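You operate a simulated robot arm through the tools that you are given. There is no shell and no other tool.

You are at the controls of a simulated robot arm. One attempt, no reset.

## Task
Put things in order on the test station. At the end: the green hand tool stands where the white glue cartridge (marked "Type 50") stood; the blue strap guard from the test station stands where the small blue pad block stood; the white glue cartridge from the test station stands where the grey pod stood; the grey pod from the test station is on the brown carton (marked "UK"); the small blue pad block stands where the green hand tool stood; whatever was shut is shut again. Leave all else as you found it, and nothing knocked over.

The check looks at the end state, three seconds after you hand in, the way a careful person would. Anything else that was tipped, shoved, dropped, spilled or broken makes it a failure.

## Robot
A 7-joint arm with a two-finger gripper, fixed in place. Base frame: the origin is at the foot of the arm, x ahead of it, y to its left, z up; the work surface is at about z = 82. Units: cm, degrees, N and s.
With the tool pointing down near the work surface it reaches from about 34 to 72 cm from the base axis. Its first joint turns from -66.0 to 66.0 degrees. Payload 2.45 kg.
The TCP is the grasp point between the finger pads, 2.6 cm short of the fingertips. In the tool frame z runs along the fingers and y along their closing line. Largest opening 9.6 cm; the body of the gripper starts 6.9 cm behind the TCP.
Orientation is that of the tool frame in the base frame, as a unit quaternion [x, y, z, w]. With the fingers straight down and closing along the base's y, the tool's x points along the base's -x, its y along +y and its z along -z.

## Interface
- The arm moves only by the tool jog_arm. Its argument "rows" is a list of rows, each a list of 3 entries, a list of its own where there are three numbers: the shift along the tool's x, y, z in cm, then the turn, a rotation vector about the tool's x, y, z in rad, then the finger opening in cm, from 0 to 9.6. In form: [[[x, y, z], [ax, ay, az], hand], ...]. A call has 1 to 20 rows; each row is the pose to reach, as a shift and turn from the pose commanded when the call began, along the tool's axes at that moment. Each row takes 0.2 s and may step no farther than 5 cm and 8.6 degrees from the row before; otherwise, or with a gripper value out of range, the whole call is refused. Where a pose cannot be reached the arm comes as near as it can. A force on the tool above 40 N (or 10 N above the force at the start of the call, whichever is more), or a blocked arm, ends the call early, and 0.2 s more pass. Each finger halts on what it meets, pressing with about 37 N; the grip force reading is that of the motor and also rises with nothing between the fingers. The clock runs only during rows and for 0.2 s after the last one: add rows that repeat a pose to give the fingers time. The reply holds the time, the measured pose of the TCP, the force on the tool along the base axes, the opening and the grip force, in the units named above and with some noise, with the torque about the TCP (base axes, N m) and any sound that the robot's microphone picked up.
- Cameras (640 x 400 px; columns grow to the right, rows downward): "scene" is fixed at [13.93, -37.52, 143.01]; the picture's right is [0.94, -0.35, 0.00], its down [-0.18, -0.48, -0.86] and it looks along [0.30, 0.80, -0.51] (base axes); focal length 356 px, centre (320, 200). "wrist" rides on the gripper at [8.2, 0.3, -9.8] in the tool frame; the picture's right is [-0.04, 1.00, 0.00], its down [-0.73, -0.03, -0.68] and it looks along [-0.68, -0.03, 0.73] (tool axes); focal length 256 px, centre (320, 200). There is no depth. A picture from a camera that has moved, and an enlarged one, comes with that camera's place and axes in the base frame and with its lens.
- capture(camera): a new picture of that camera. It takes no simulated time.
- enlarge(camera, box): a new picture of the part [left, top, right, bottom] of that camera's present view, enlarged. It takes no simulated time.
- hand_in(): hands the job in; it is judged then, once.

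Places have to be worked out from the pictures, the camera data and where the tool is seen. Open the gripper and draw the arm clear of the work before you hand the job in, unless the task says otherwise.

The tools are called after "Call:" as name(argument=value, ...) on one line, values as JSON. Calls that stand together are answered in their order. jog_arm: Moves the arm, as the interface text tells. Its arguments: {"type":"object","properties":{"rows":{"type":"array"}},"required":["rows"]} The other tools are called the same way: capture (camera) takes a picture; enlarge (camera, box) takes an enlarged picture of a part of a camera's view; hand_in () hands the job in.

At the start:

```text
clock: 0.0
ee_pos: [33.66, 33.65, 115.76]
tool_rot: [0.0, 1.0, 0.0, 0.001]
force: [0.2, -0.3, -1.2]
moment: [0.0, -0.01, -0.03]
finger_gap: 9.61
grasp_force: 0.0
```

scene: 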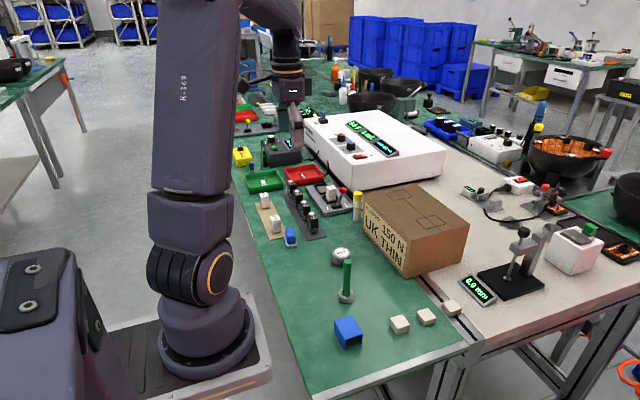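
wrist: 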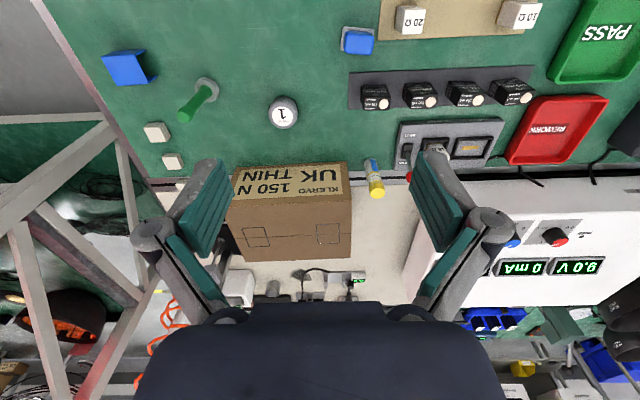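

I start by looking closer at the scene and wrist views to identify each object.

Call:
enlarge(camera="scene", box=[220, 120, 480, 380])

Call:
enlarge(camera="wrist", box=[80, 0, 400, 200])

Call:
enlarge(camera="wrist", box=[330, 0, 640, 200])

Call:
enlarge(camera="scene", box=[440, 150, 640, 310])

```text
1.54 times, centred on (350, 250) of scene
camera zoom: at [13.93, -37.52, 143.01], right [0.94, -0.35, 0.0], down [-0.18, -0.48, -0.86], along [0.3, 0.8, -0.51], focal length 548 px, centre (274, 123)
```

zoom: 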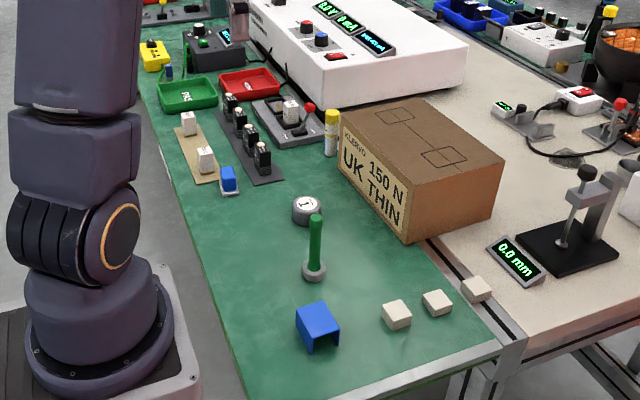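

```text
2.00 times, centred on (240, 100) of wrist
camera zoom: at [25.61, 33.89, 125.59], right [0.04, 1.0, 0.0], down [0.73, -0.03, 0.68], along [0.68, -0.03, -0.73], focal length 512 px, centre (480, 400)
```

zoom: 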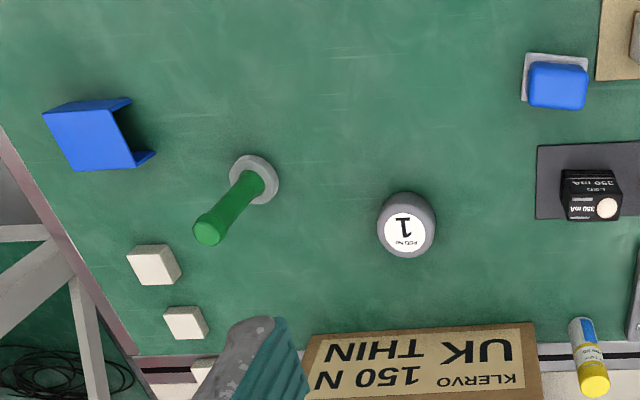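

```text
2.00 times, centred on (485, 100) of wrist
camera zoom: at [25.61, 33.89, 125.59], right [0.04, 1.0, 0.0], down [0.73, -0.03, 0.68], along [0.68, -0.03, -0.73], focal length 512 px, centre (-10, 400)
```

zoom: 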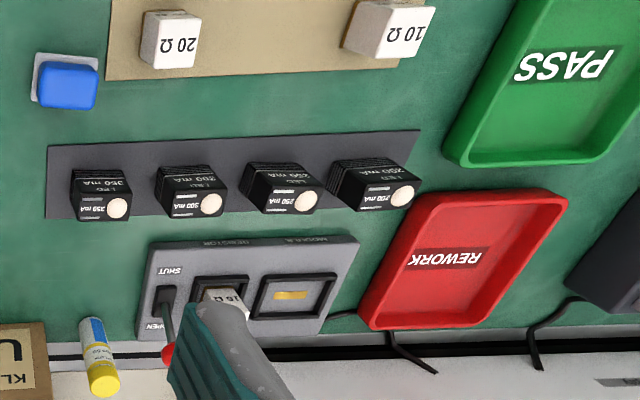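

```text
2.50 times, centred on (540, 230) of scene
camera zoom: at [13.93, -37.52, 143.01], right [0.94, -0.35, 0.0], down [-0.18, -0.48, -0.86], along [0.3, 0.8, -0.51], focal length 890 px, centre (-230, 125)
```

zoom: 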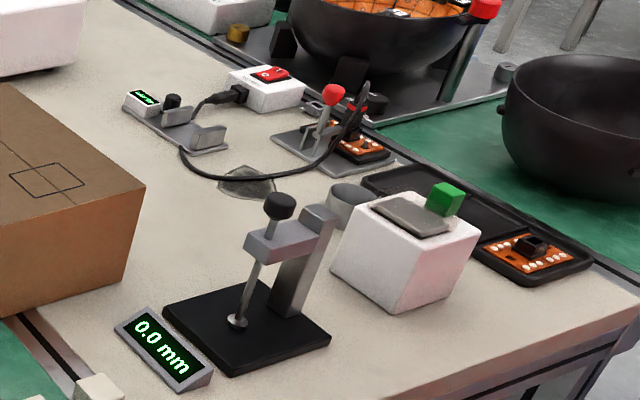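

The pod sits near (44.2, 26.9), the tool near (40, 15), the guard near (36, 6), the block near (34, 39), and the cartridge near (56, 42.7). I move above the pod for a closer look.

Call:
jog_arm(rows=[[[-2.6, -1.7, 3.2], [0, 0, 0], 9.6], [[-5.2, -3.4, 6.4], [0, 0, 0], 9.6], [[-7.8, -5.1, 9.6], [0, 0, 0], 9.6], [[-10.4, -6.7, 12.8], [0, 0, 0], 9.6], [[-10.4, -6.7, 12.8], [0, 0, 0], 9.6]])

Call:
capture(camera="wrist")

Call:
capture(camera="scene")

```text
clock: 1.2
ee_pos: [44.22, 26.6, 102.98]
tool_rot: [0.0, 1.0, -0.001, 0.0]
force: [-0.5, 0.9, 0.7]
moment: [0.0, -0.02, -0.01]
finger_gap: 9.6
grasp_force: 0.1
```

```text
taken
camera wrist: at [36.04, 26.78, 112.67], right [0.04, 1.0, 0.0], down [0.73, -0.03, 0.68], along [0.68, -0.03, -0.73], focal length 256 px, centre (320, 200)
```

wrist: 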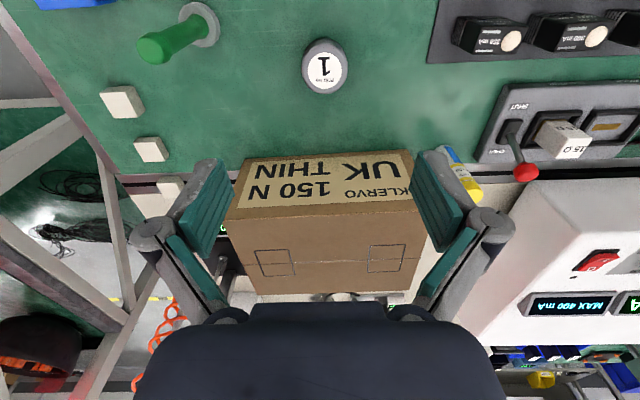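

```text
taken
```

scene: 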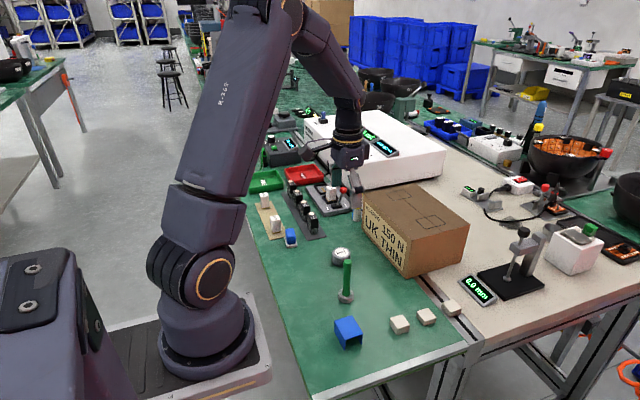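

The pod top comes out around (44.0, 26.9, 85.4). I enlarge it, and the carton and cartridge, to judge heights and sizes.

Call:
enlarge(camera="wrist", box=[260, 20, 400, 110])

Call:
enlarge(camera="wrist", box=[400, 120, 560, 220])

Call:
enlarge(camera="scene", box=[300, 170, 480, 290])

```text
4.44 times, centred on (330, 65) of wrist
camera zoom: at [36.04, 26.78, 112.67], right [0.04, 1.0, 0.0], down [0.73, -0.03, 0.68], along [0.68, -0.03, -0.73], focal length 1138 px, centre (276, 800)
```

zoom: 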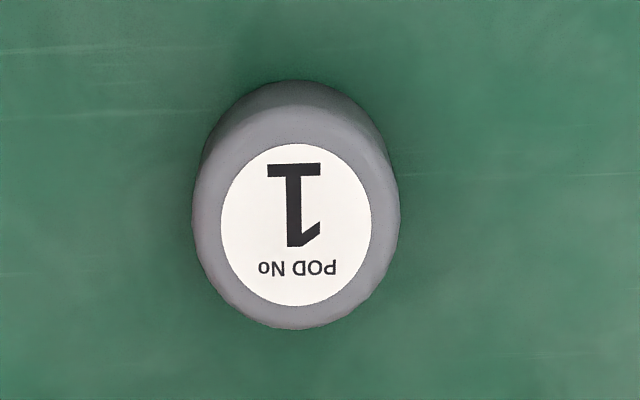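

```text
4.00 times, centred on (480, 170) of wrist
camera zoom: at [36.04, 26.78, 112.67], right [0.04, 1.0, 0.0], down [0.73, -0.03, 0.68], along [0.68, -0.03, -0.73], focal length 1024 px, centre (-320, 320)
```

zoom: 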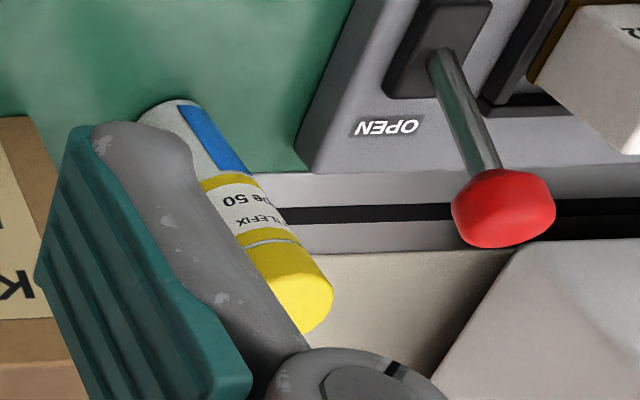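

```text
3.33 times, centred on (390, 230) of scene
camera zoom: at [13.93, -37.52, 143.01], right [0.94, -0.35, 0.0], down [-0.18, -0.48, -0.86], along [0.3, 0.8, -0.51], focal length 1187 px, centre (87, 100)
```

zoom: 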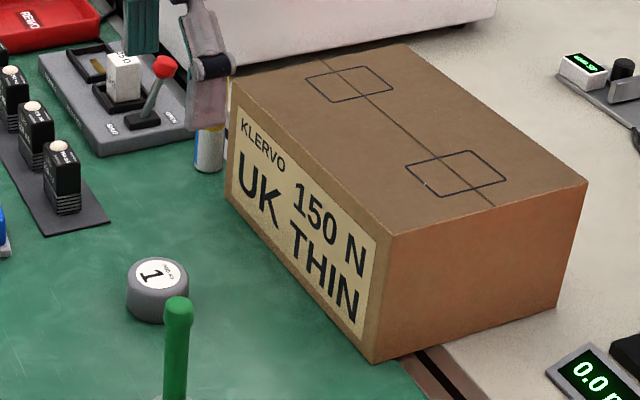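

The carton top is about z 93.6, spanning x 55–73 and y 16–36. The pod is 4.7 cm wide, so I go down over it with the fingers open.

Call:
jog_arm(rows=[[[0, 0, 4.5], [0, 0, 0], 9.6], [[0, 0, 9], [0, 0, 0], 9.6], [[0, 0, 13], [0, 0, 0], 9.6], [[0, 0, 15.5], [0, 0, 0], 9.6], [[0, 0, 17], [0, 0, 0], 9.6], [[0, 0, 17.6], [0, 0, 0], 9.6], [[0, 0, 17.6], [0, 0, 0], 9.6]])

Call:
capture(camera="wrist")

Call:
enlarge(camera="scene", box=[280, 190, 440, 290])

```text
clock: 2.8
ee_pos: [44.2, 26.92, 85.39]
tool_rot: [0.0, 1.0, 0.0, -0.001]
force: [0.1, -0.5, -0.5]
moment: [0.0, -0.03, 0.01]
finger_gap: 9.61
grasp_force: 0.1
```

```text
taken
camera wrist: at [36.05, 27.14, 95.2], right [0.04, 1.0, 0.0], down [0.73, -0.03, 0.68], along [0.68, -0.03, -0.73], focal length 256 px, centre (320, 200)
```

wrist: 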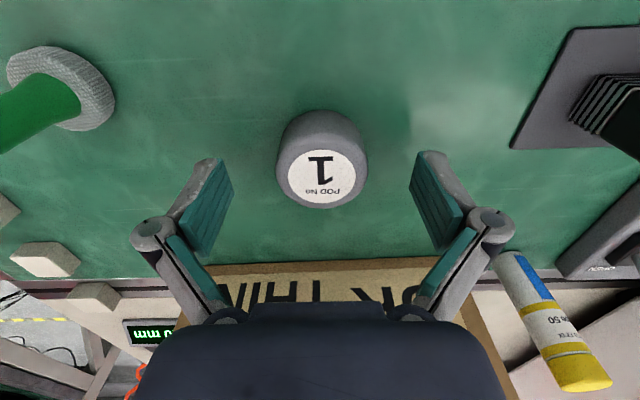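

```text
4.00 times, centred on (360, 240) of scene
camera zoom: at [13.93, -37.52, 143.01], right [0.94, -0.35, 0.0], down [-0.18, -0.48, -0.86], along [0.3, 0.8, -0.51], focal length 1424 px, centre (160, 40)
```

zoom: 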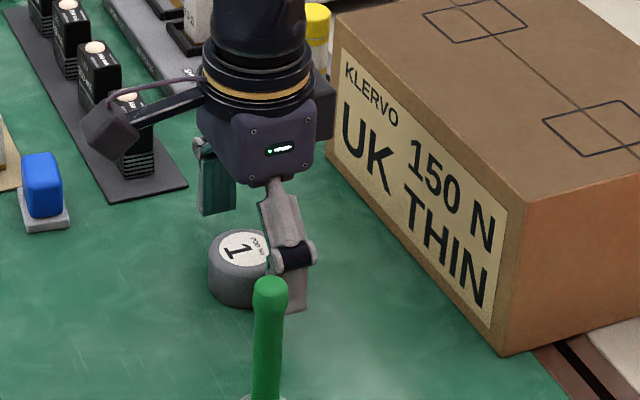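

The pod sits centred between the fingers, about 0.1–0.2 cm from the TCP in x. I close on it.

Call:
jog_arm(rows=[[[0, 0, 0], [0, 0, 0], 4.0], [[0, 0, 0], [0, 0, 0], 4.0], [[0, 0, 0], [0, 0, 0], 4.0], [[0, 0, 0], [0, 0, 0], 4.0], [[0, 0, 0], [0, 0, 0], 4.0]])

Call:
capture(camera="wrist")

```text
clock: 4.0
ee_pos: [44.3, 26.93, 85.36]
tool_rot: [0.0, 1.0, -0.001, 0.0]
force: [-1.1, 0.2, 3.8]
moment: [-0.03, 0.06, 0.0]
finger_gap: 4.58
grasp_force: 36.5
```

```text
taken
camera wrist: at [36.05, 27.15, 95.23], right [0.04, 1.0, 0.0], down [0.73, -0.03, 0.68], along [0.68, -0.03, -0.73], focal length 256 px, centre (320, 200)
```

wrist: 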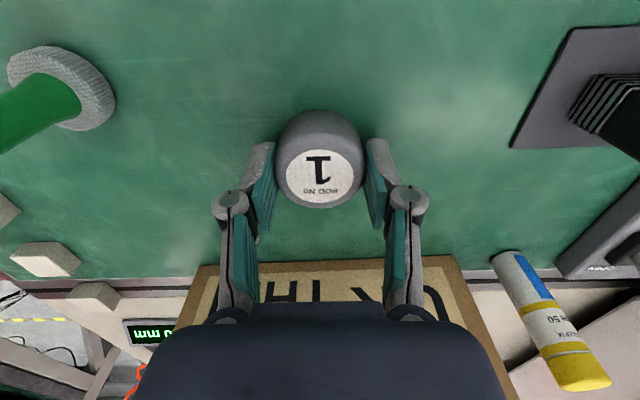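

The pod is gripped, gap 4.58. It originally stood at about (44.0, 27.1). I lift 16 cm and carry it over the middle of the carton.

Call:
jog_arm(rows=[[[0, 0, -2], [0, 0, 0], 4.0], [[0, 0, -5.5], [0, 0, 0], 4.0], [[0, 0, -9.5], [0, 0, 0], 4.0], [[0, 0, -13], [0, 0, 0], 4.0], [[0, 0, -16], [0, 0, 0], 4.0], [[-3, 0, -16], [0, 0, 0], 4.0], [[-7, -0.3, -16], [0, 0, 0], 4.0], [[-11, -0.6, -16], [0, 0, 0], 4.0], [[-15, -0.8, -16], [0, 0, 0], 4.0], [[-18, -0.9, -16], [0, 0, 0], 4.0], [[-18, -0.9, -16], [0, 0, 0], 4.0], [[-18, -0.9, -16], [0, 0, 0], 4.0]])

Call:
capture(camera="wrist")

Call:
capture(camera="scene")

```text
clock: 6.6
ee_pos: [62.14, 26.05, 101.55]
tool_rot: [0.0, 1.0, 0.0, 0.0]
force: [0.6, 0.2, -0.8]
moment: [0.02, -0.02, 0.01]
finger_gap: 4.59
grasp_force: 36.6
```

```text
taken
camera wrist: at [54.0, 26.3, 111.29], right [0.04, 1.0, 0.0], down [0.73, -0.03, 0.68], along [0.68, -0.03, -0.73], focal length 256 px, centre (320, 200)
```

wrist: 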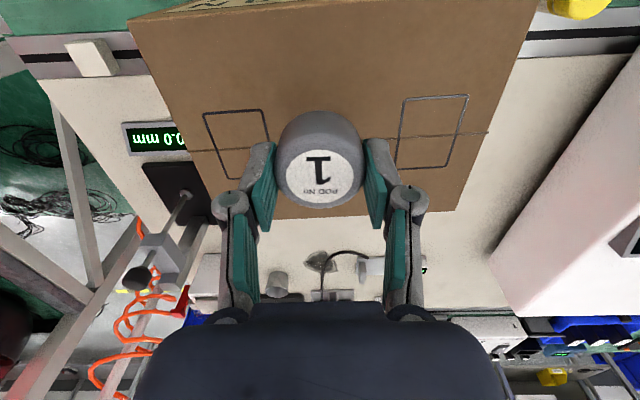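

```text
taken
```

scene: 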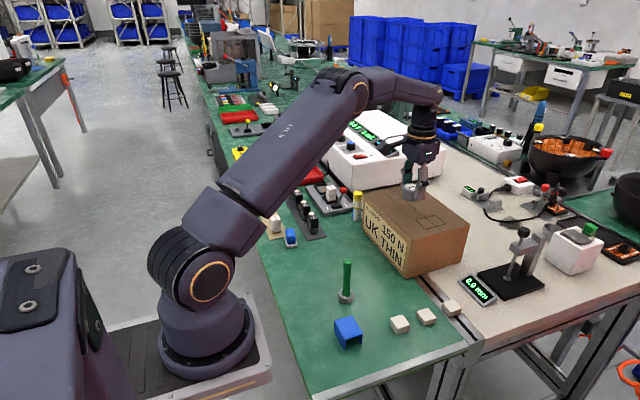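

The pod is now above the carton with its bottom around z 98.2. I lower most of the way, then look at the force.

Call:
jog_arm(rows=[[[0, 0, 1.5], [0, 0, 0], 4.0], [[0, 0, 3], [0, 0, 0], 4.0], [[0, 0, 3.7], [0, 0, 0], 4.0], [[0, 0, 3.9], [0, 0, 0], 4.0], [[0, 0, 4.1], [0, 0, 0], 4.0], [[0, 0, 4.1], [0, 0, 0], 4.0]])

Call:
enlarge(camera="scene", box=[360, 160, 480, 235])

```text
clock: 8.0
ee_pos: [62.14, 26.16, 97.48]
tool_rot: [0.0, 1.0, 0.0, 0.0]
force: [-1.9, -0.8, 12.4]
moment: [-0.03, 0.12, 0.02]
finger_gap: 4.61
grasp_force: 37.6
```

```text
5.33 times, centred on (420, 198) of scene
camera zoom: at [13.9, -37.53, 143.01], right [0.94, -0.35, 0.0], down [-0.18, -0.48, -0.86], along [0.3, 0.8, -0.51], focal length 1899 px, centre (-213, 213)
```

zoom: 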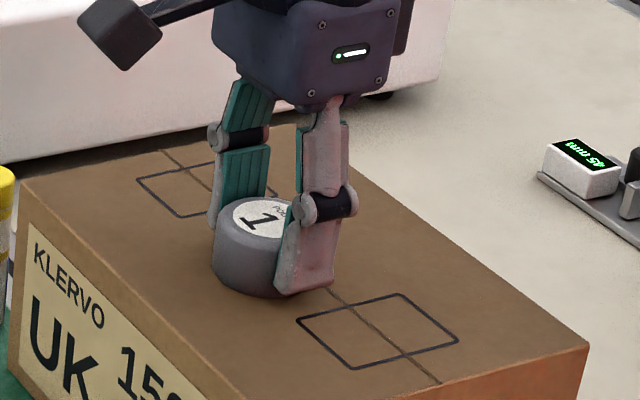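

A force of 12 N in z shows the pod resting on the carton. I ease up slightly, open, and rise.

Call:
jog_arm(rows=[[[0, 0, -0.1], [0, 0, 0], 4.0], [[0, 0, -0.1], [0, 0, 0], 5.2], [[0, 0, -0.1], [0, 0, 0], 6.5], [[0, 0, -0.1], [0, 0, 0], 7.5], [[0, 0, -0.1], [0, 0, 0], 7.5], [[0, 0, -2], [0, 0, 0], 7.5], [[0, 0, -6], [0, 0, 0], 7.5], [[0, 0, -10], [0, 0, 0], 7.5], [[0, 0, -10], [0, 0, 0], 7.5]])

Call:
capture(camera="wrist")

Call:
enlarge(camera="scene", box=[320, 120, 480, 290])

```text
clock: 10.0
ee_pos: [62.22, 25.91, 107.16]
tool_rot: [0.001, 1.0, -0.001, 0.0]
force: [0.7, -0.4, 0.0]
moment: [0.01, 0.02, 0.01]
finger_gap: 7.47
grasp_force: 0.0
```

```text
taken
camera wrist: at [54.22, 26.25, 117.0], right [0.04, 1.0, 0.0], down [0.73, -0.03, 0.68], along [0.68, -0.03, -0.73], focal length 256 px, centre (320, 200)
```

wrist: 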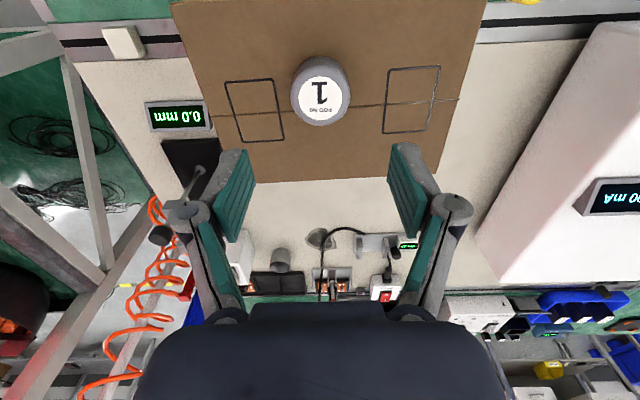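

```text
2.35 times, centred on (400, 205) of scene
camera zoom: at [13.93, -37.52, 143.01], right [0.94, -0.35, 0.0], down [-0.18, -0.48, -0.86], along [0.3, 0.8, -0.51], focal length 838 px, centre (132, 188)
```

zoom: 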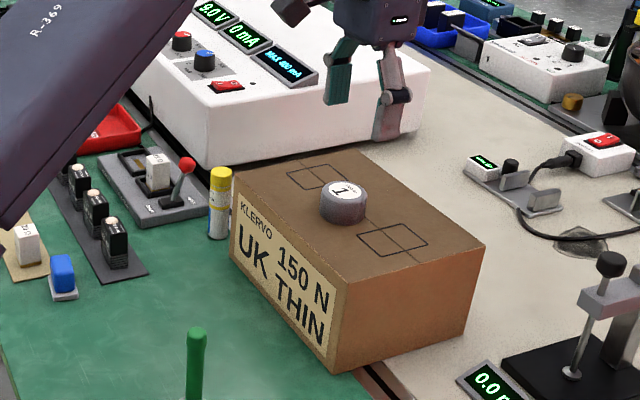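

The pod stands on the carton. The cartridge is at about (56.4, 43.2) with its top near z 91, and the lever ball is at about (54, 49, 90). I move to a standoff, turning the tool −20° about vertical so the fingers keep clear of the lever.

Call:
jog_arm(rows=[[[2.5, 2.9, 0.5], [0, 0, 0.08], 7.0], [[5, 5.8, 1], [0, 0, 0.16], 6.5], [[7.5, 8.7, 1.5], [0, 0, 0.24], 5.6], [[10, 11.5, 2], [0, 0, 0.32], 5.6], [[12.2, 14.05, 2.2], [0, 0, 0.349], 5.6], [[12.2, 14.05, 2.2], [0, 0, 0.349], 5.6]])

Call:
capture(camera="wrist")

Call:
enlarge(camera="scene", box=[300, 120, 420, 260])

```text
clock: 11.4
ee_pos: [49.96, 39.99, 104.99]
tool_rot: [0.175, 0.985, 0.0, 0.0]
force: [0.7, -0.5, 0.0]
moment: [-0.02, 0.04, -0.02]
finger_gap: 5.59
grasp_force: 0.2
```

```text
taken
camera wrist: at [42.41, 43.08, 114.79], right [0.38, 0.92, 0.0], down [0.68, -0.28, 0.68], along [0.63, -0.26, -0.73], focal length 256 px, centre (320, 200)
```

wrist: 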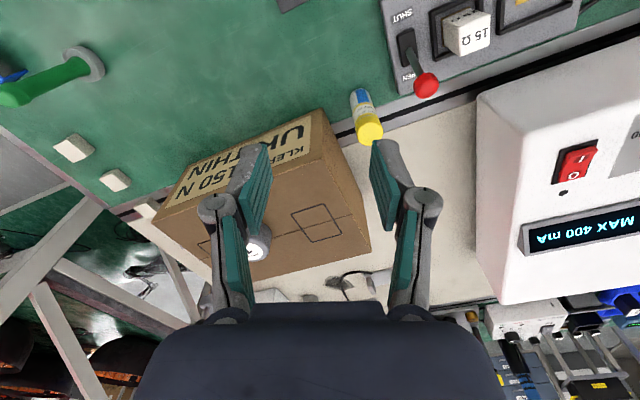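

```text
2.86 times, centred on (360, 190) of scene
camera zoom: at [13.93, -37.52, 143.01], right [0.94, -0.35, 0.0], down [-0.18, -0.48, -0.86], along [0.3, 0.8, -0.51], focal length 1017 px, centre (206, 229)
```

zoom: 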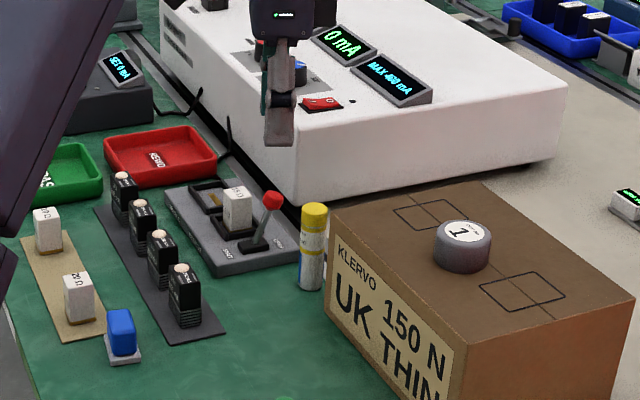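

Call:
enlarge(camera="wrist", box=[310, 60, 450, 150])

```text
4.44 times, centred on (380, 105) of wrist
camera zoom: at [42.41, 43.08, 114.79], right [0.38, 0.92, 0.0], down [0.68, -0.28, 0.68], along [0.63, -0.26, -0.73], focal length 1138 px, centre (53, 622)
```

zoom: 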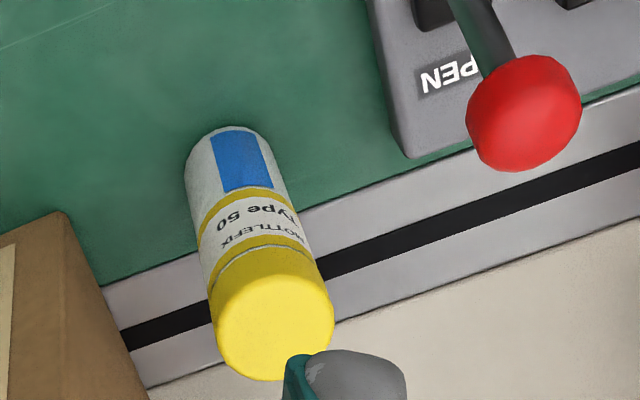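

The cartridge resolves to about (56.15, 42.9), 2.7 cm across. I move directly above it with tips just over its cap, then check alignment.

Call:
jog_arm(rows=[[[-2.4, 2.4, 0], [0, 0, 0], 5.6], [[-4.81, 4.87, 0], [0, 0, 0], 5.6], [[-4.81, 4.87, 3], [0, 0, 0], 5.6], [[-4.81, 4.87, 6.5], [0, 0, 0], 5.6], [[-4.81, 4.87, 9.2], [0, 0, 0], 5.6], [[-4.81, 4.87, 9.2], [0, 0, 0], 5.6]])

Call:
capture(camera="wrist")

Call:
enlarge(camera="scene", box=[300, 140, 420, 240])

```text
clock: 12.8
ee_pos: [55.97, 42.66, 95.76]
tool_rot: [0.174, 0.985, 0.0, 0.0]
force: [-0.2, -0.1, 0.0]
moment: [0.01, -0.01, 0.0]
finger_gap: 5.59
grasp_force: 0.0
out of reach, approached as far as the arm can: row 2, 3, 4, 5, 6
```

```text
taken
camera wrist: at [48.45, 45.69, 105.52], right [0.38, 0.93, 0.0], down [0.68, -0.28, 0.68], along [0.63, -0.26, -0.73], focal length 256 px, centre (320, 200)
```

wrist: 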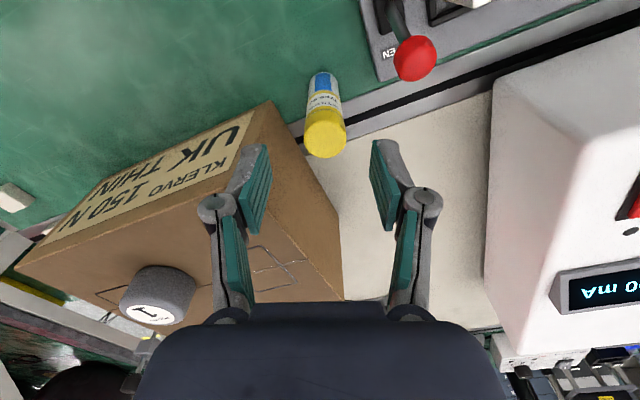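

```text
4.00 times, centred on (360, 190) of scene
camera zoom: at [13.93, -37.52, 143.01], right [0.94, -0.35, 0.0], down [-0.18, -0.48, -0.86], along [0.3, 0.8, -0.51], focal length 1424 px, centre (160, 240)
```

zoom: 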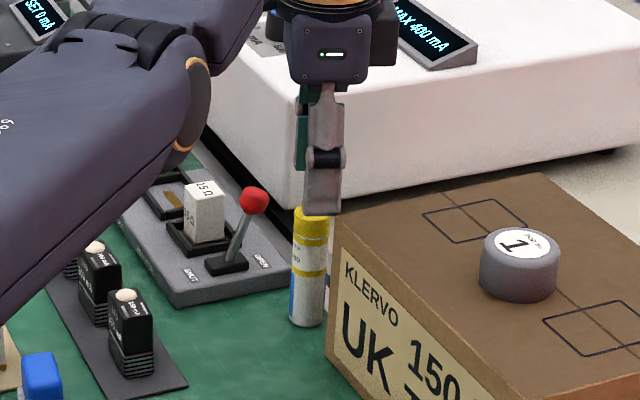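

Alignment is within 0.3 cm, and the only shortfall is along the closing line. I descend around the cartridge to about z 87.

Call:
jog_arm(rows=[[[0, 0, 2.5], [0, 0, 0], 5.6], [[0, 0, 5], [0, 0, 0], 5.6], [[0, 0, 7], [0, 0, 0], 5.6], [[0, 0, 8.7], [0, 0, 0], 5.6], [[0, 0, 8.7], [0, 0, 0], 5.6]])

Call:
capture(camera="wrist")

Call:
enlarge(camera="scene", box=[300, 140, 420, 240])

```text
clock: 14.0
ee_pos: [56.06, 42.77, 87.18]
tool_rot: [0.173, 0.985, 0.0, 0.0]
force: [-0.6, -0.8, 0.2]
moment: [-0.01, 0.02, 0.02]
finger_gap: 5.6
grasp_force: 0.0
```

```text
taken
camera wrist: at [48.37, 45.75, 96.97], right [0.38, 0.93, 0.0], down [0.68, -0.28, 0.68], along [0.63, -0.26, -0.73], focal length 256 px, centre (320, 200)
```

wrist: 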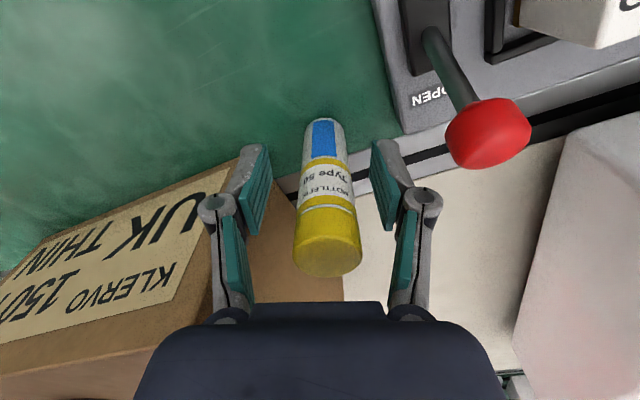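

```text
4.00 times, centred on (360, 190) of scene
camera zoom: at [13.93, -37.52, 143.01], right [0.94, -0.35, 0.0], down [-0.18, -0.48, -0.86], along [0.3, 0.8, -0.51], focal length 1424 px, centre (160, 240)
```

zoom: 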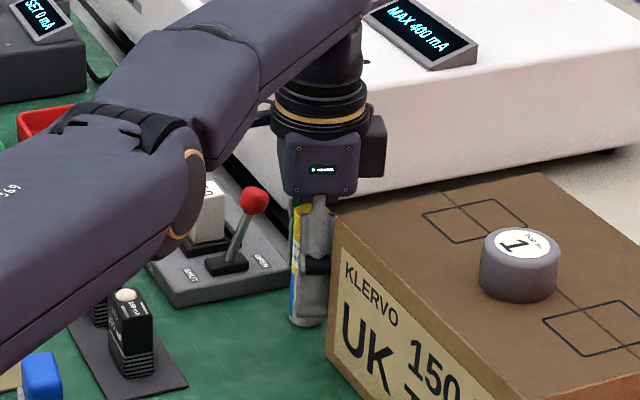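

The cartridge is centred between the pads. I close on it.

Call:
jog_arm(rows=[[[0, 0, 0], [0, 0, 0], 4.6], [[0, 0, 0], [0, 0, 0], 3.6], [[0, 0, 0], [0, 0, 0], 2.8], [[0, 0, 0], [0, 0, 0], 2.0], [[0, 0, 0], [0, 0, 0], 2.0], [[0, 0, 0], [0, 0, 0], 2.0]])

Call:
capture(camera="wrist")

```text
clock: 15.4
ee_pos: [55.85, 42.73, 87.14]
tool_rot: [0.174, 0.985, 0.0, 0.0]
force: [0.4, 1.3, 1.1]
moment: [0.05, 0.0, -0.01]
finger_gap: 2.47
grasp_force: 37.0
```

```text
taken
camera wrist: at [48.37, 45.75, 96.99], right [0.38, 0.93, 0.0], down [0.68, -0.28, 0.68], along [0.63, -0.26, -0.73], focal length 256 px, centre (320, 200)
```

wrist: 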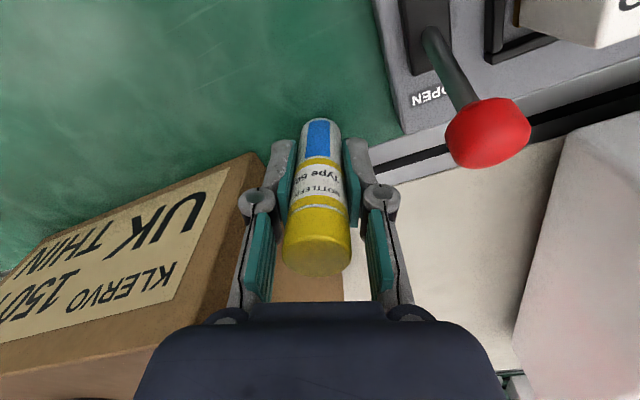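

The cartridge is gripped at 2.47 cm; its original place is about (56.1, 42.95). I lift it clear and carry it above the pod's old place (44.0, 27.1).

Call:
jog_arm(rows=[[[0, 0, -1], [0, 0, 0], 2.0], [[0, 0, -4], [0, 0, 0], 2.0], [[0, 0, -7.5], [0, 0, 0], 2.0], [[0, 0, -10], [0, 0, 0], 2.0], [[0.5, -1.6, -11], [0, 0, 0], 2.0], [[1.5, -5, -12], [0, 0, 0], 2.0], [[2.7, -9, -12], [0, 0, 0], 2.0], [[4, -13, -12], [0, 0, 0], 2.0], [[5, -16.5, -12], [0, 0, 0], 2.0], [[5.85, -18.77, -12], [0, 0, 0], 2.0], [[5.85, -18.77, -12], [0, 0, 0], 2.0], [[5.85, -18.77, -12], [0, 0, 0], 2.0]])

Call:
capture(camera="wrist")

Call:
capture(camera="scene")

```text
clock: 18.0
ee_pos: [58.13, 39.05, 101.9]
tool_rot: [0.173, 0.985, -0.001, 0.0]
force: [0.6, 0.9, 0.1]
moment: [0.02, -0.03, -0.02]
finger_gap: 2.48
grasp_force: 37.4
out of reach, approached as far as the arm can: row 5, 6, 7, 8, 9, 10, 11, 12
```

```text
taken
camera wrist: at [50.6, 42.03, 111.71], right [0.38, 0.93, 0.0], down [0.68, -0.28, 0.68], along [0.63, -0.26, -0.73], focal length 256 px, centre (320, 200)
```

wrist: 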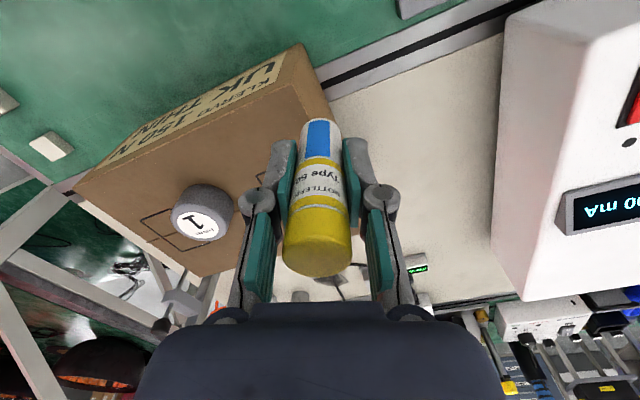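

```text
taken
```

scene: 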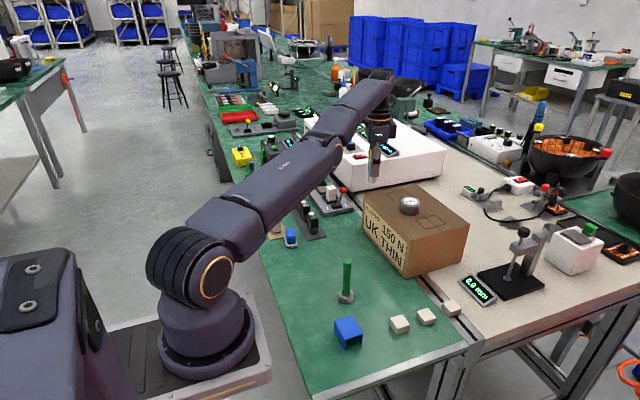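

The arm stalled at (58.1, 39.1, 101.9), high above the carton's corner, instead of moving inward. I make a tiny move to see what pose the commands are now referred to.

Call:
jog_arm(rows=[[[0.5, 0, 0], [0, 0, 0], 2.0], [[1, 0, 0], [0, 0, 0], 2.0]])

```text
clock: 18.6
ee_pos: [57.52, 39.72, 102.11]
tool_rot: [0.174, 0.985, -0.001, -0.001]
force: [0.1, 0.4, -0.9]
moment: [-0.03, 0.0, 0.0]
finger_gap: 2.48
grasp_force: 36.7
out of reach, approached as far as the arm can: row 2
```

Commands are referred to the actual pose. I try retreating gradually towards the standoff pose (50, 40, 105), which I know the arm can reach.

Call:
jog_arm(rows=[[[0.7, -0.2, -0.3], [0, 0, 0], 2.0], [[1.5, -0.5, -0.6], [0, 0, 0], 2.0], [[2.5, -0.8, -1.0], [0, 0, 0], 2.0], [[3.5, -1.1, -1.4], [0, 0, 0], 2.0]])

Call:
capture(camera="scene")

```text
clock: 19.6
ee_pos: [55.28, 41.34, 104.23]
tool_rot: [0.173, 0.985, -0.002, 0.0]
force: [0.8, -0.8, -0.2]
moment: [-0.01, 0.0, -0.03]
finger_gap: 2.47
grasp_force: 36.8
out of reach, approached as far as the arm can: row 1, 2, 3, 4
```

```text
taken
```

scene: 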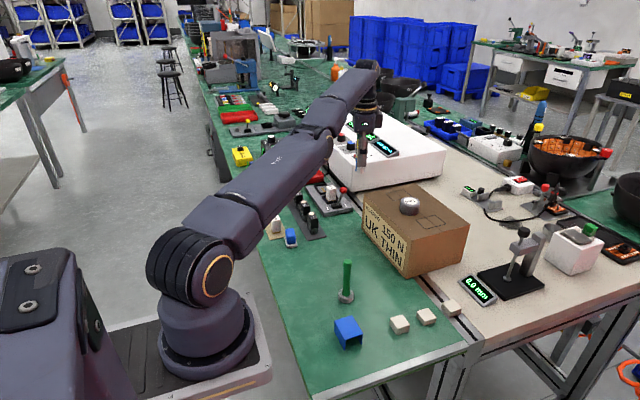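

The arm is stretched nearly straight and is sliding along its reach boundary. I try small, purely radial inward steps to let the elbow bend.

Call:
jog_arm(rows=[[[0.11, -0.17, 0], [0, 0, 0], 2.0], [[0.22, -0.34, 0], [0, 0, 0], 2.0], [[0.33, -0.5, 0], [0, 0, 0], 2.0], [[0.44, -0.67, 0], [0, 0, 0], 2.0], [[0.54, -0.84, 0], [0, 0, 0], 2.0], [[0.8, -1.25, 0], [0, 0, 0], 2.0]])

```text
clock: 21.0
ee_pos: [55.3, 41.45, 104.32]
tool_rot: [0.173, 0.985, -0.001, 0.0]
force: [0.1, -0.6, -0.1]
moment: [0.02, 0.0, -0.01]
finger_gap: 2.45
grasp_force: 37.1
out of reach, approached as far as the arm can: row 2, 3, 4, 5, 6
```

The elbow is at a straight-arm singularity. To break out, I swing the fingertips inward about the wrist, tilting slightly while moving the TCP inward, which forces the elbow to bend.

Call:
jog_arm(rows=[[[0.98, -1.5, 0], [0.042, 0.027, 0], 2.0], [[1.96, -3.02, 0], [0.084, 0.0545, 0], 2.0], [[2.94, -4.54, 0], [0.126, 0.082, 0], 2.0], [[3.92, -6.05, 0], [0.168, 0.109, 0], 2.0], [[3.92, -6.05, 0], [0.168, 0.109, 0], 2.0]])

Call:
capture(camera="scene")

```text
clock: 22.2
ee_pos: [51.52, 39.07, 104.97]
tool_rot: [0.173, 0.98, -0.074, -0.069]
force: [0.4, 0.2, -1.0]
moment: [-0.01, -0.02, 0.01]
finger_gap: 2.45
grasp_force: 37.0
out of reach, approached as far as the arm can: row 1, 2, 3, 4, 5
```

```text
taken
```

scene: 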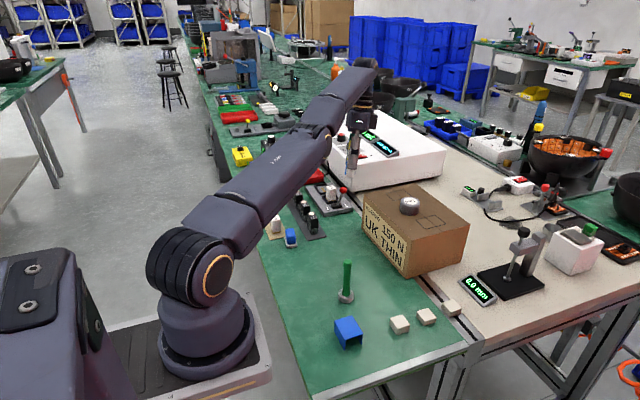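

The wrist stayed put while the tool swung. Now I hold the TCP and tilt back past vertical, which asks the wrist itself to come inward.

Call:
jog_arm(rows=[[[0, 0, 0], [-0.042, -0.027, 0], 2.0], [[0, 0, 0], [-0.084, -0.0545, 0], 2.0], [[0, 0, 0], [-0.126, -0.082, 0], 2.0], [[0, 0, 0], [-0.168, -0.109, 0], 2.0], [[0, 0, 0], [-0.21, -0.136, 0], 2.0], [[0, 0, 0], [-0.252, -0.164, 0], 2.0]])

Call:
capture(camera="scene")

```text
clock: 23.6
ee_pos: [56.19, 43.25, 106.04]
tool_rot: [0.173, 0.984, 0.036, 0.035]
force: [-0.4, 0.0, 0.0]
moment: [-0.03, 0.0, -0.02]
finger_gap: 2.45
grasp_force: 36.8
out of reach, approached as far as the arm can: row 1, 2, 3, 4, 5, 6
```

```text
taken
```

scene: 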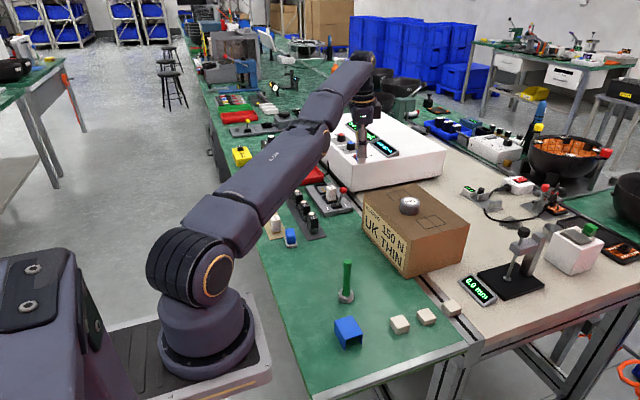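

The elbow looks to have gone past straight to its stop, so it must pass back through full extension. I stretch outward and come down over the cartridge's empty old place, which should bend the elbow the right way.

Call:
jog_arm(rows=[[[-0.67, 0.96, 3.15], [0.084, 0.0545, 0], 2.0], [[-0.5, 0.75, 5.6], [0.084, 0.0545, 0], 2.0], [[-0.4, 0.54, 8.15], [0.084, 0.0545, 0], 2.0], [[-0.15, 0.1, 10.7], [0.084, 0.0545, 0], 2.0], [[0.14, -0.3, 13.1], [0.084, 0.0545, 0], 2.0], [[0.54, -1.06, 16.0], [0.084, 0.0545, 0], 2.0], [[0.54, -1.06, 16.0], [0.084, 0.0545, 0], 2.0]])

Call:
capture(camera="scene")

Call:
capture(camera="wrist")

```text
clock: 25.2
ee_pos: [55.99, 43.0, 90.16]
tool_rot: [0.174, 0.985, 0.0, -0.001]
force: [-0.3, 0.4, -1.1]
moment: [0.0, -0.04, -0.01]
finger_gap: 2.43
grasp_force: 37.5
out of reach, approached as far as the arm can: row 1, 2, 3, 4, 5, 6, 7
```

```text
taken
```

scene: 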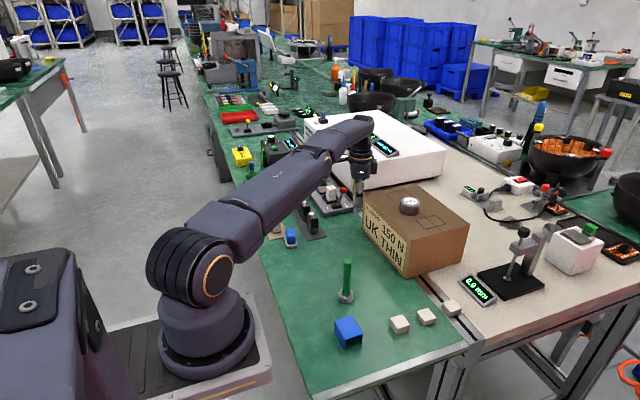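

```text
taken
camera wrist: at [48.48, 46.0, 99.98], right [0.38, 0.93, 0.0], down [0.68, -0.28, 0.68], along [0.63, -0.26, -0.73], focal length 256 px, centre (320, 200)
```

wrist: 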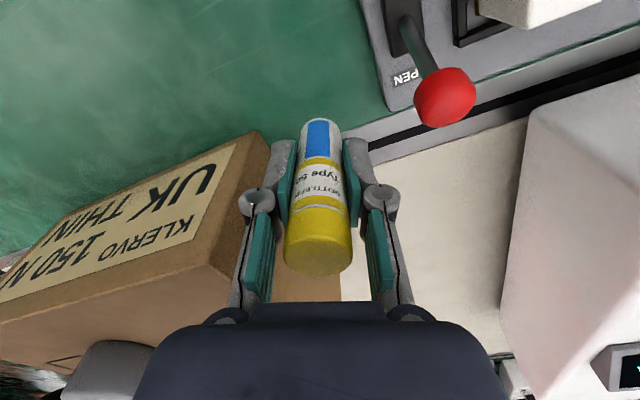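

The arm now shows a slight elbow-up bend. I move inward at this height with a small inward swing, then straighten the tool.

Call:
jog_arm(rows=[[[0.4, -0.62, 0], [0.034, 0.022, 0], 2.0], [[0.9, -1.4, 0], [0.067, 0.044, 0], 2.0], [[1.63, -2.52, 0], [0.067, 0.044, 0], 2.0], [[2.45, -3.8, 0], [0.067, 0.044, 0], 2.0], [[3.26, -5.04, 0], [0.034, 0.022, 0], 2.0], [[3.8, -5.9, 0], [0, 0, 0], 2.0], [[3.8, -5.9, 0], [0, 0, 0], 2.0]])

Call:
capture(camera="scene")

```text
clock: 26.8
ee_pos: [50.5, 38.79, 90.28]
tool_rot: [0.174, 0.985, 0.0, 0.001]
force: [0.5, -1.0, -0.3]
moment: [0.02, -0.01, 0.0]
finger_gap: 2.47
grasp_force: 37.1
```

```text
taken
```

scene: 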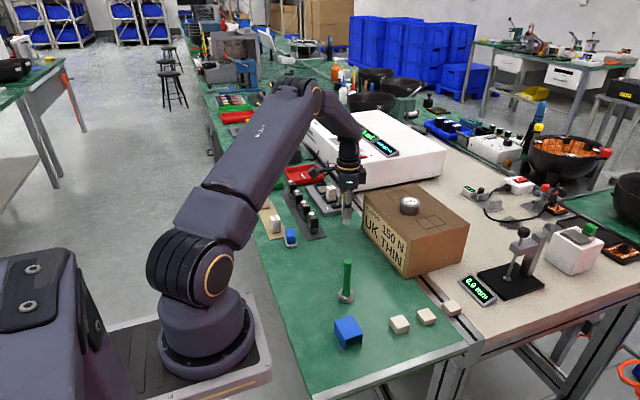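

The arm is free with its elbow bent up. I now carry the cartridge to (44.0, 27.1) and lower it to just above the table.

Call:
jog_arm(rows=[[[0.3, -2, -1.5], [0, 0, 0], 2.0], [[0.9, -5.8, -2], [0, 0, 0], 2.0], [[1.5, -9.6, -2], [0, 0, 0], 2.0], [[2.07, -13.24, -2], [0, 0, 0], 2.0], [[2.07, -13.24, -2], [0, 0, 0], 2.0], [[2.07, -13.24, -2], [0, 0, 0], 2.0]])

Call:
capture(camera="wrist")

Call:
enlarge(camera="scene", box=[280, 180, 420, 310])

```text
clock: 28.2
ee_pos: [44.08, 27.13, 92.2]
tool_rot: [0.174, 0.985, 0.0, 0.0]
force: [0.2, -0.1, -1.3]
moment: [0.0, -0.01, -0.03]
finger_gap: 2.46
grasp_force: 37.2
```

```text
taken
camera wrist: at [36.45, 30.13, 101.93], right [0.38, 0.93, 0.0], down [0.68, -0.28, 0.68], along [0.63, -0.26, -0.73], focal length 256 px, centre (320, 200)
```

wrist: 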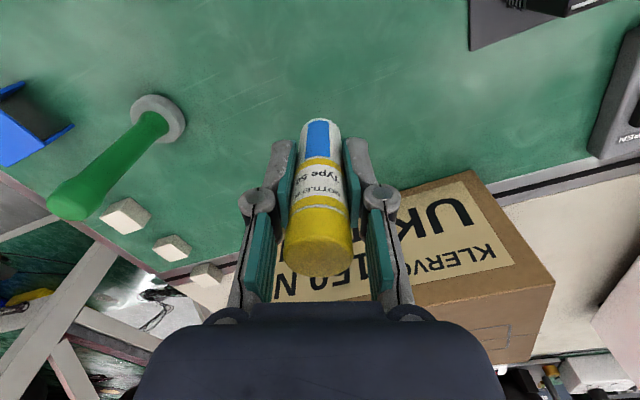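

```text
3.08 times, centred on (350, 245) of scene
camera zoom: at [13.93, -37.52, 143.01], right [0.94, -0.35, 0.0], down [-0.18, -0.48, -0.86], along [0.3, 0.8, -0.51], focal length 1096 px, centre (228, 62)
```

zoom: 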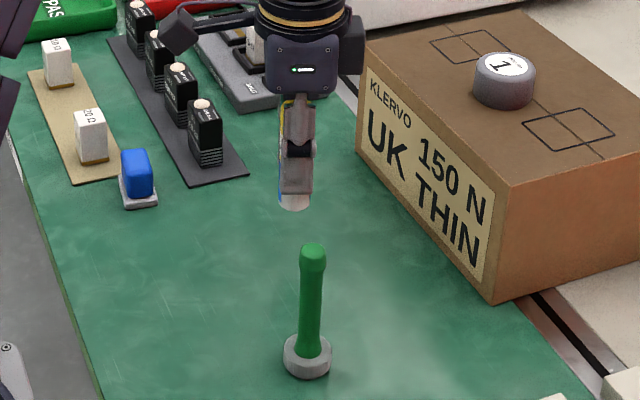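

The cartridge hangs straight over the pod's old place. I lower it to contact.

Call:
jog_arm(rows=[[[0, 0, 2], [0, 0, 0], 2.0], [[0, 0, 4], [0, 0, 0], 2.0], [[0, 0, 4.6], [0, 0, 0], 2.0], [[0, 0, 4.85], [0, 0, 0], 2.0], [[0, 0, 5.0], [0, 0, 0], 2.0], [[0, 0, 5.0], [0, 0, 0], 2.0]])

```text
clock: 29.6
ee_pos: [43.93, 27.14, 87.19]
tool_rot: [0.173, 0.985, 0.001, 0.0]
force: [0.0, -0.2, -0.6]
moment: [0.0, -0.02, -0.02]
finger_gap: 2.46
grasp_force: 36.9
```

No contact force yet. I creep down a little more in small steps.

Call:
jog_arm(rows=[[[0, 0, 0.08], [0, 0, 0], 2.0], [[0, 0, 0.14], [0, 0, 0], 2.0], [[0, 0, 0.14], [0, 0, 0], 2.0]])

Call:
enlarge(camera="scene", box=[310, 210, 390, 270])

```text
clock: 30.4
ee_pos: [43.88, 27.16, 87.23]
tool_rot: [0.174, 0.985, 0.0, 0.001]
force: [-6.2, -3.9, 28.2]
moment: [-0.16, 0.33, -0.01]
finger_gap: 2.45
grasp_force: 36.7
```

```text
6.67 times, centred on (350, 240) of scene
camera zoom: at [13.88, -37.55, 143.01], right [0.94, -0.35, 0.0], down [-0.18, -0.48, -0.86], along [0.3, 0.8, -0.51], focal length 2374 px, centre (120, -67)
```

zoom: 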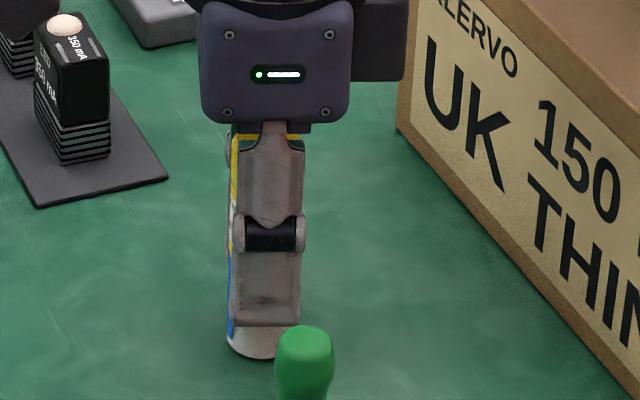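

Contact at 28 N means it stands on the table. I back off slightly, open, and rise straight up.

Call:
jog_arm(rows=[[[0, 0, -0.1], [0, 0, 0], 2.0], [[0, 0, -0.1], [0, 0, 0], 3.0], [[0, 0, -0.1], [0, 0, 0], 4.2], [[0, 0, -0.1], [0, 0, 0], 5.4], [[0, 0, -0.1], [0, 0, 0], 5.6], [[0, 0, -0.1], [0, 0, 0], 5.6], [[0, 0, -2.5], [0, 0, 0], 5.6], [[0, 0, -6], [0, 0, 0], 5.6], [[0, 0, -10], [0, 0, 0], 5.6], [[0, 0, -14], [0, 0, 0], 5.6], [[0, 0, -14], [0, 0, 0], 5.6]])

Call:
capture(camera="wrist")

Call:
enlarge(camera="scene", box=[280, 180, 440, 340])

```text
clock: 32.8
ee_pos: [43.87, 27.08, 101.17]
tool_rot: [0.174, 0.985, 0.0, 0.0]
force: [0.3, -0.5, -0.7]
moment: [0.02, 0.04, 0.0]
finger_gap: 5.59
grasp_force: 0.1
```

```text
taken
camera wrist: at [36.32, 30.11, 111.02], right [0.38, 0.93, 0.0], down [0.68, -0.28, 0.68], along [0.63, -0.26, -0.73], focal length 256 px, centre (320, 200)
```

wrist: 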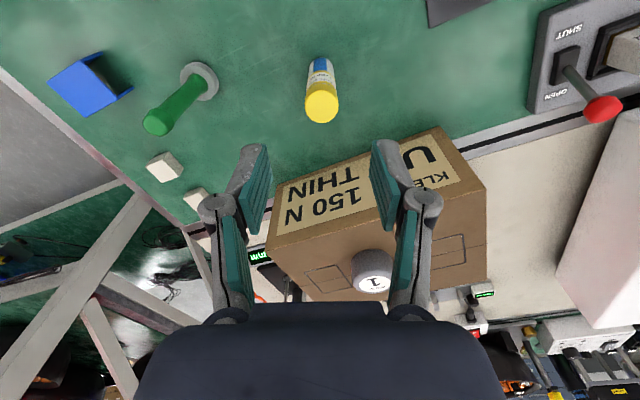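

```text
2.50 times, centred on (360, 260) of scene
camera zoom: at [13.93, -37.52, 143.01], right [0.94, -0.35, 0.0], down [-0.18, -0.48, -0.86], along [0.3, 0.8, -0.51], focal length 890 px, centre (220, 50)
```

zoom: 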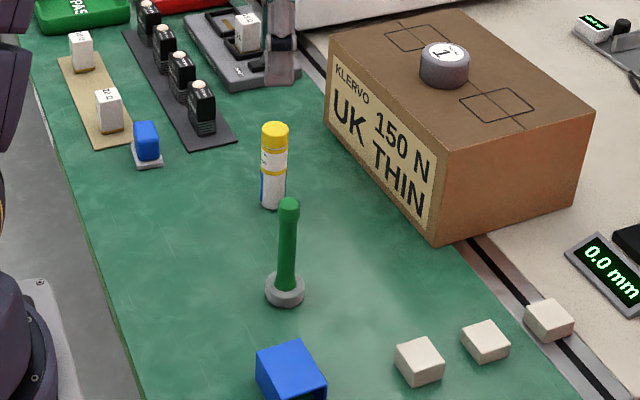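

The cartridge stands upright at the pod's old place. Next is the green tool. I go above it, turning the tool to +10° yaw, which suits the tight slot by the carton, to measure it.

Call:
jog_arm(rows=[[[0.3, -3.2, -1.5], [0, 0, -0.13], 5.6], [[0.7, -6.6, -3], [0, 0, -0.26], 5.6], [[1.0, -10, -4.5], [0, 0, -0.39], 5.6], [[1.37, -13.4, -4.8], [0, 0, -0.524], 5.6], [[1.37, -13.4, -4.8], [0, 0, -0.524], 5.6]])

Call:
capture(camera="wrist")

Call:
enlarge(camera="scene", box=[300, 240, 400, 320])

```text
clock: 34.0
ee_pos: [38.17, 14.98, 105.72]
tool_rot: [-0.089, 0.996, -0.001, 0.0]
force: [0.1, 0.0, -1.8]
moment: [-0.01, -0.03, -0.03]
finger_gap: 5.61
grasp_force: 0.0
```

```text
taken
camera wrist: at [30.1, 13.79, 115.55], right [-0.14, 0.99, 0.0], down [0.73, 0.1, 0.68], along [0.67, 0.09, -0.73], focal length 256 px, centre (320, 200)
```

wrist: 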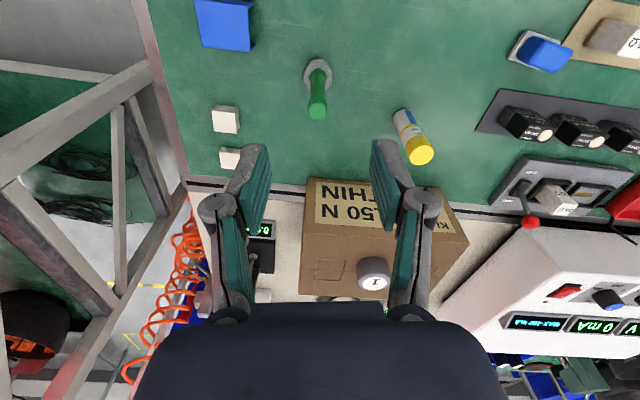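

```text
5.00 times, centred on (350, 280) of scene
camera zoom: at [13.93, -37.52, 143.01], right [0.94, -0.35, 0.0], down [-0.18, -0.48, -0.86], along [0.3, 0.8, -0.51], focal length 1780 px, centre (170, -200)
```

zoom: 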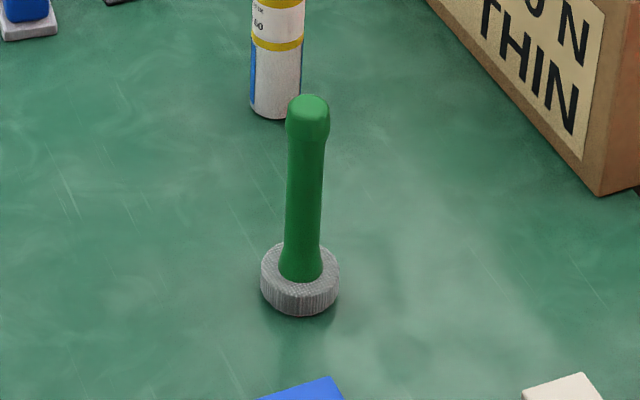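

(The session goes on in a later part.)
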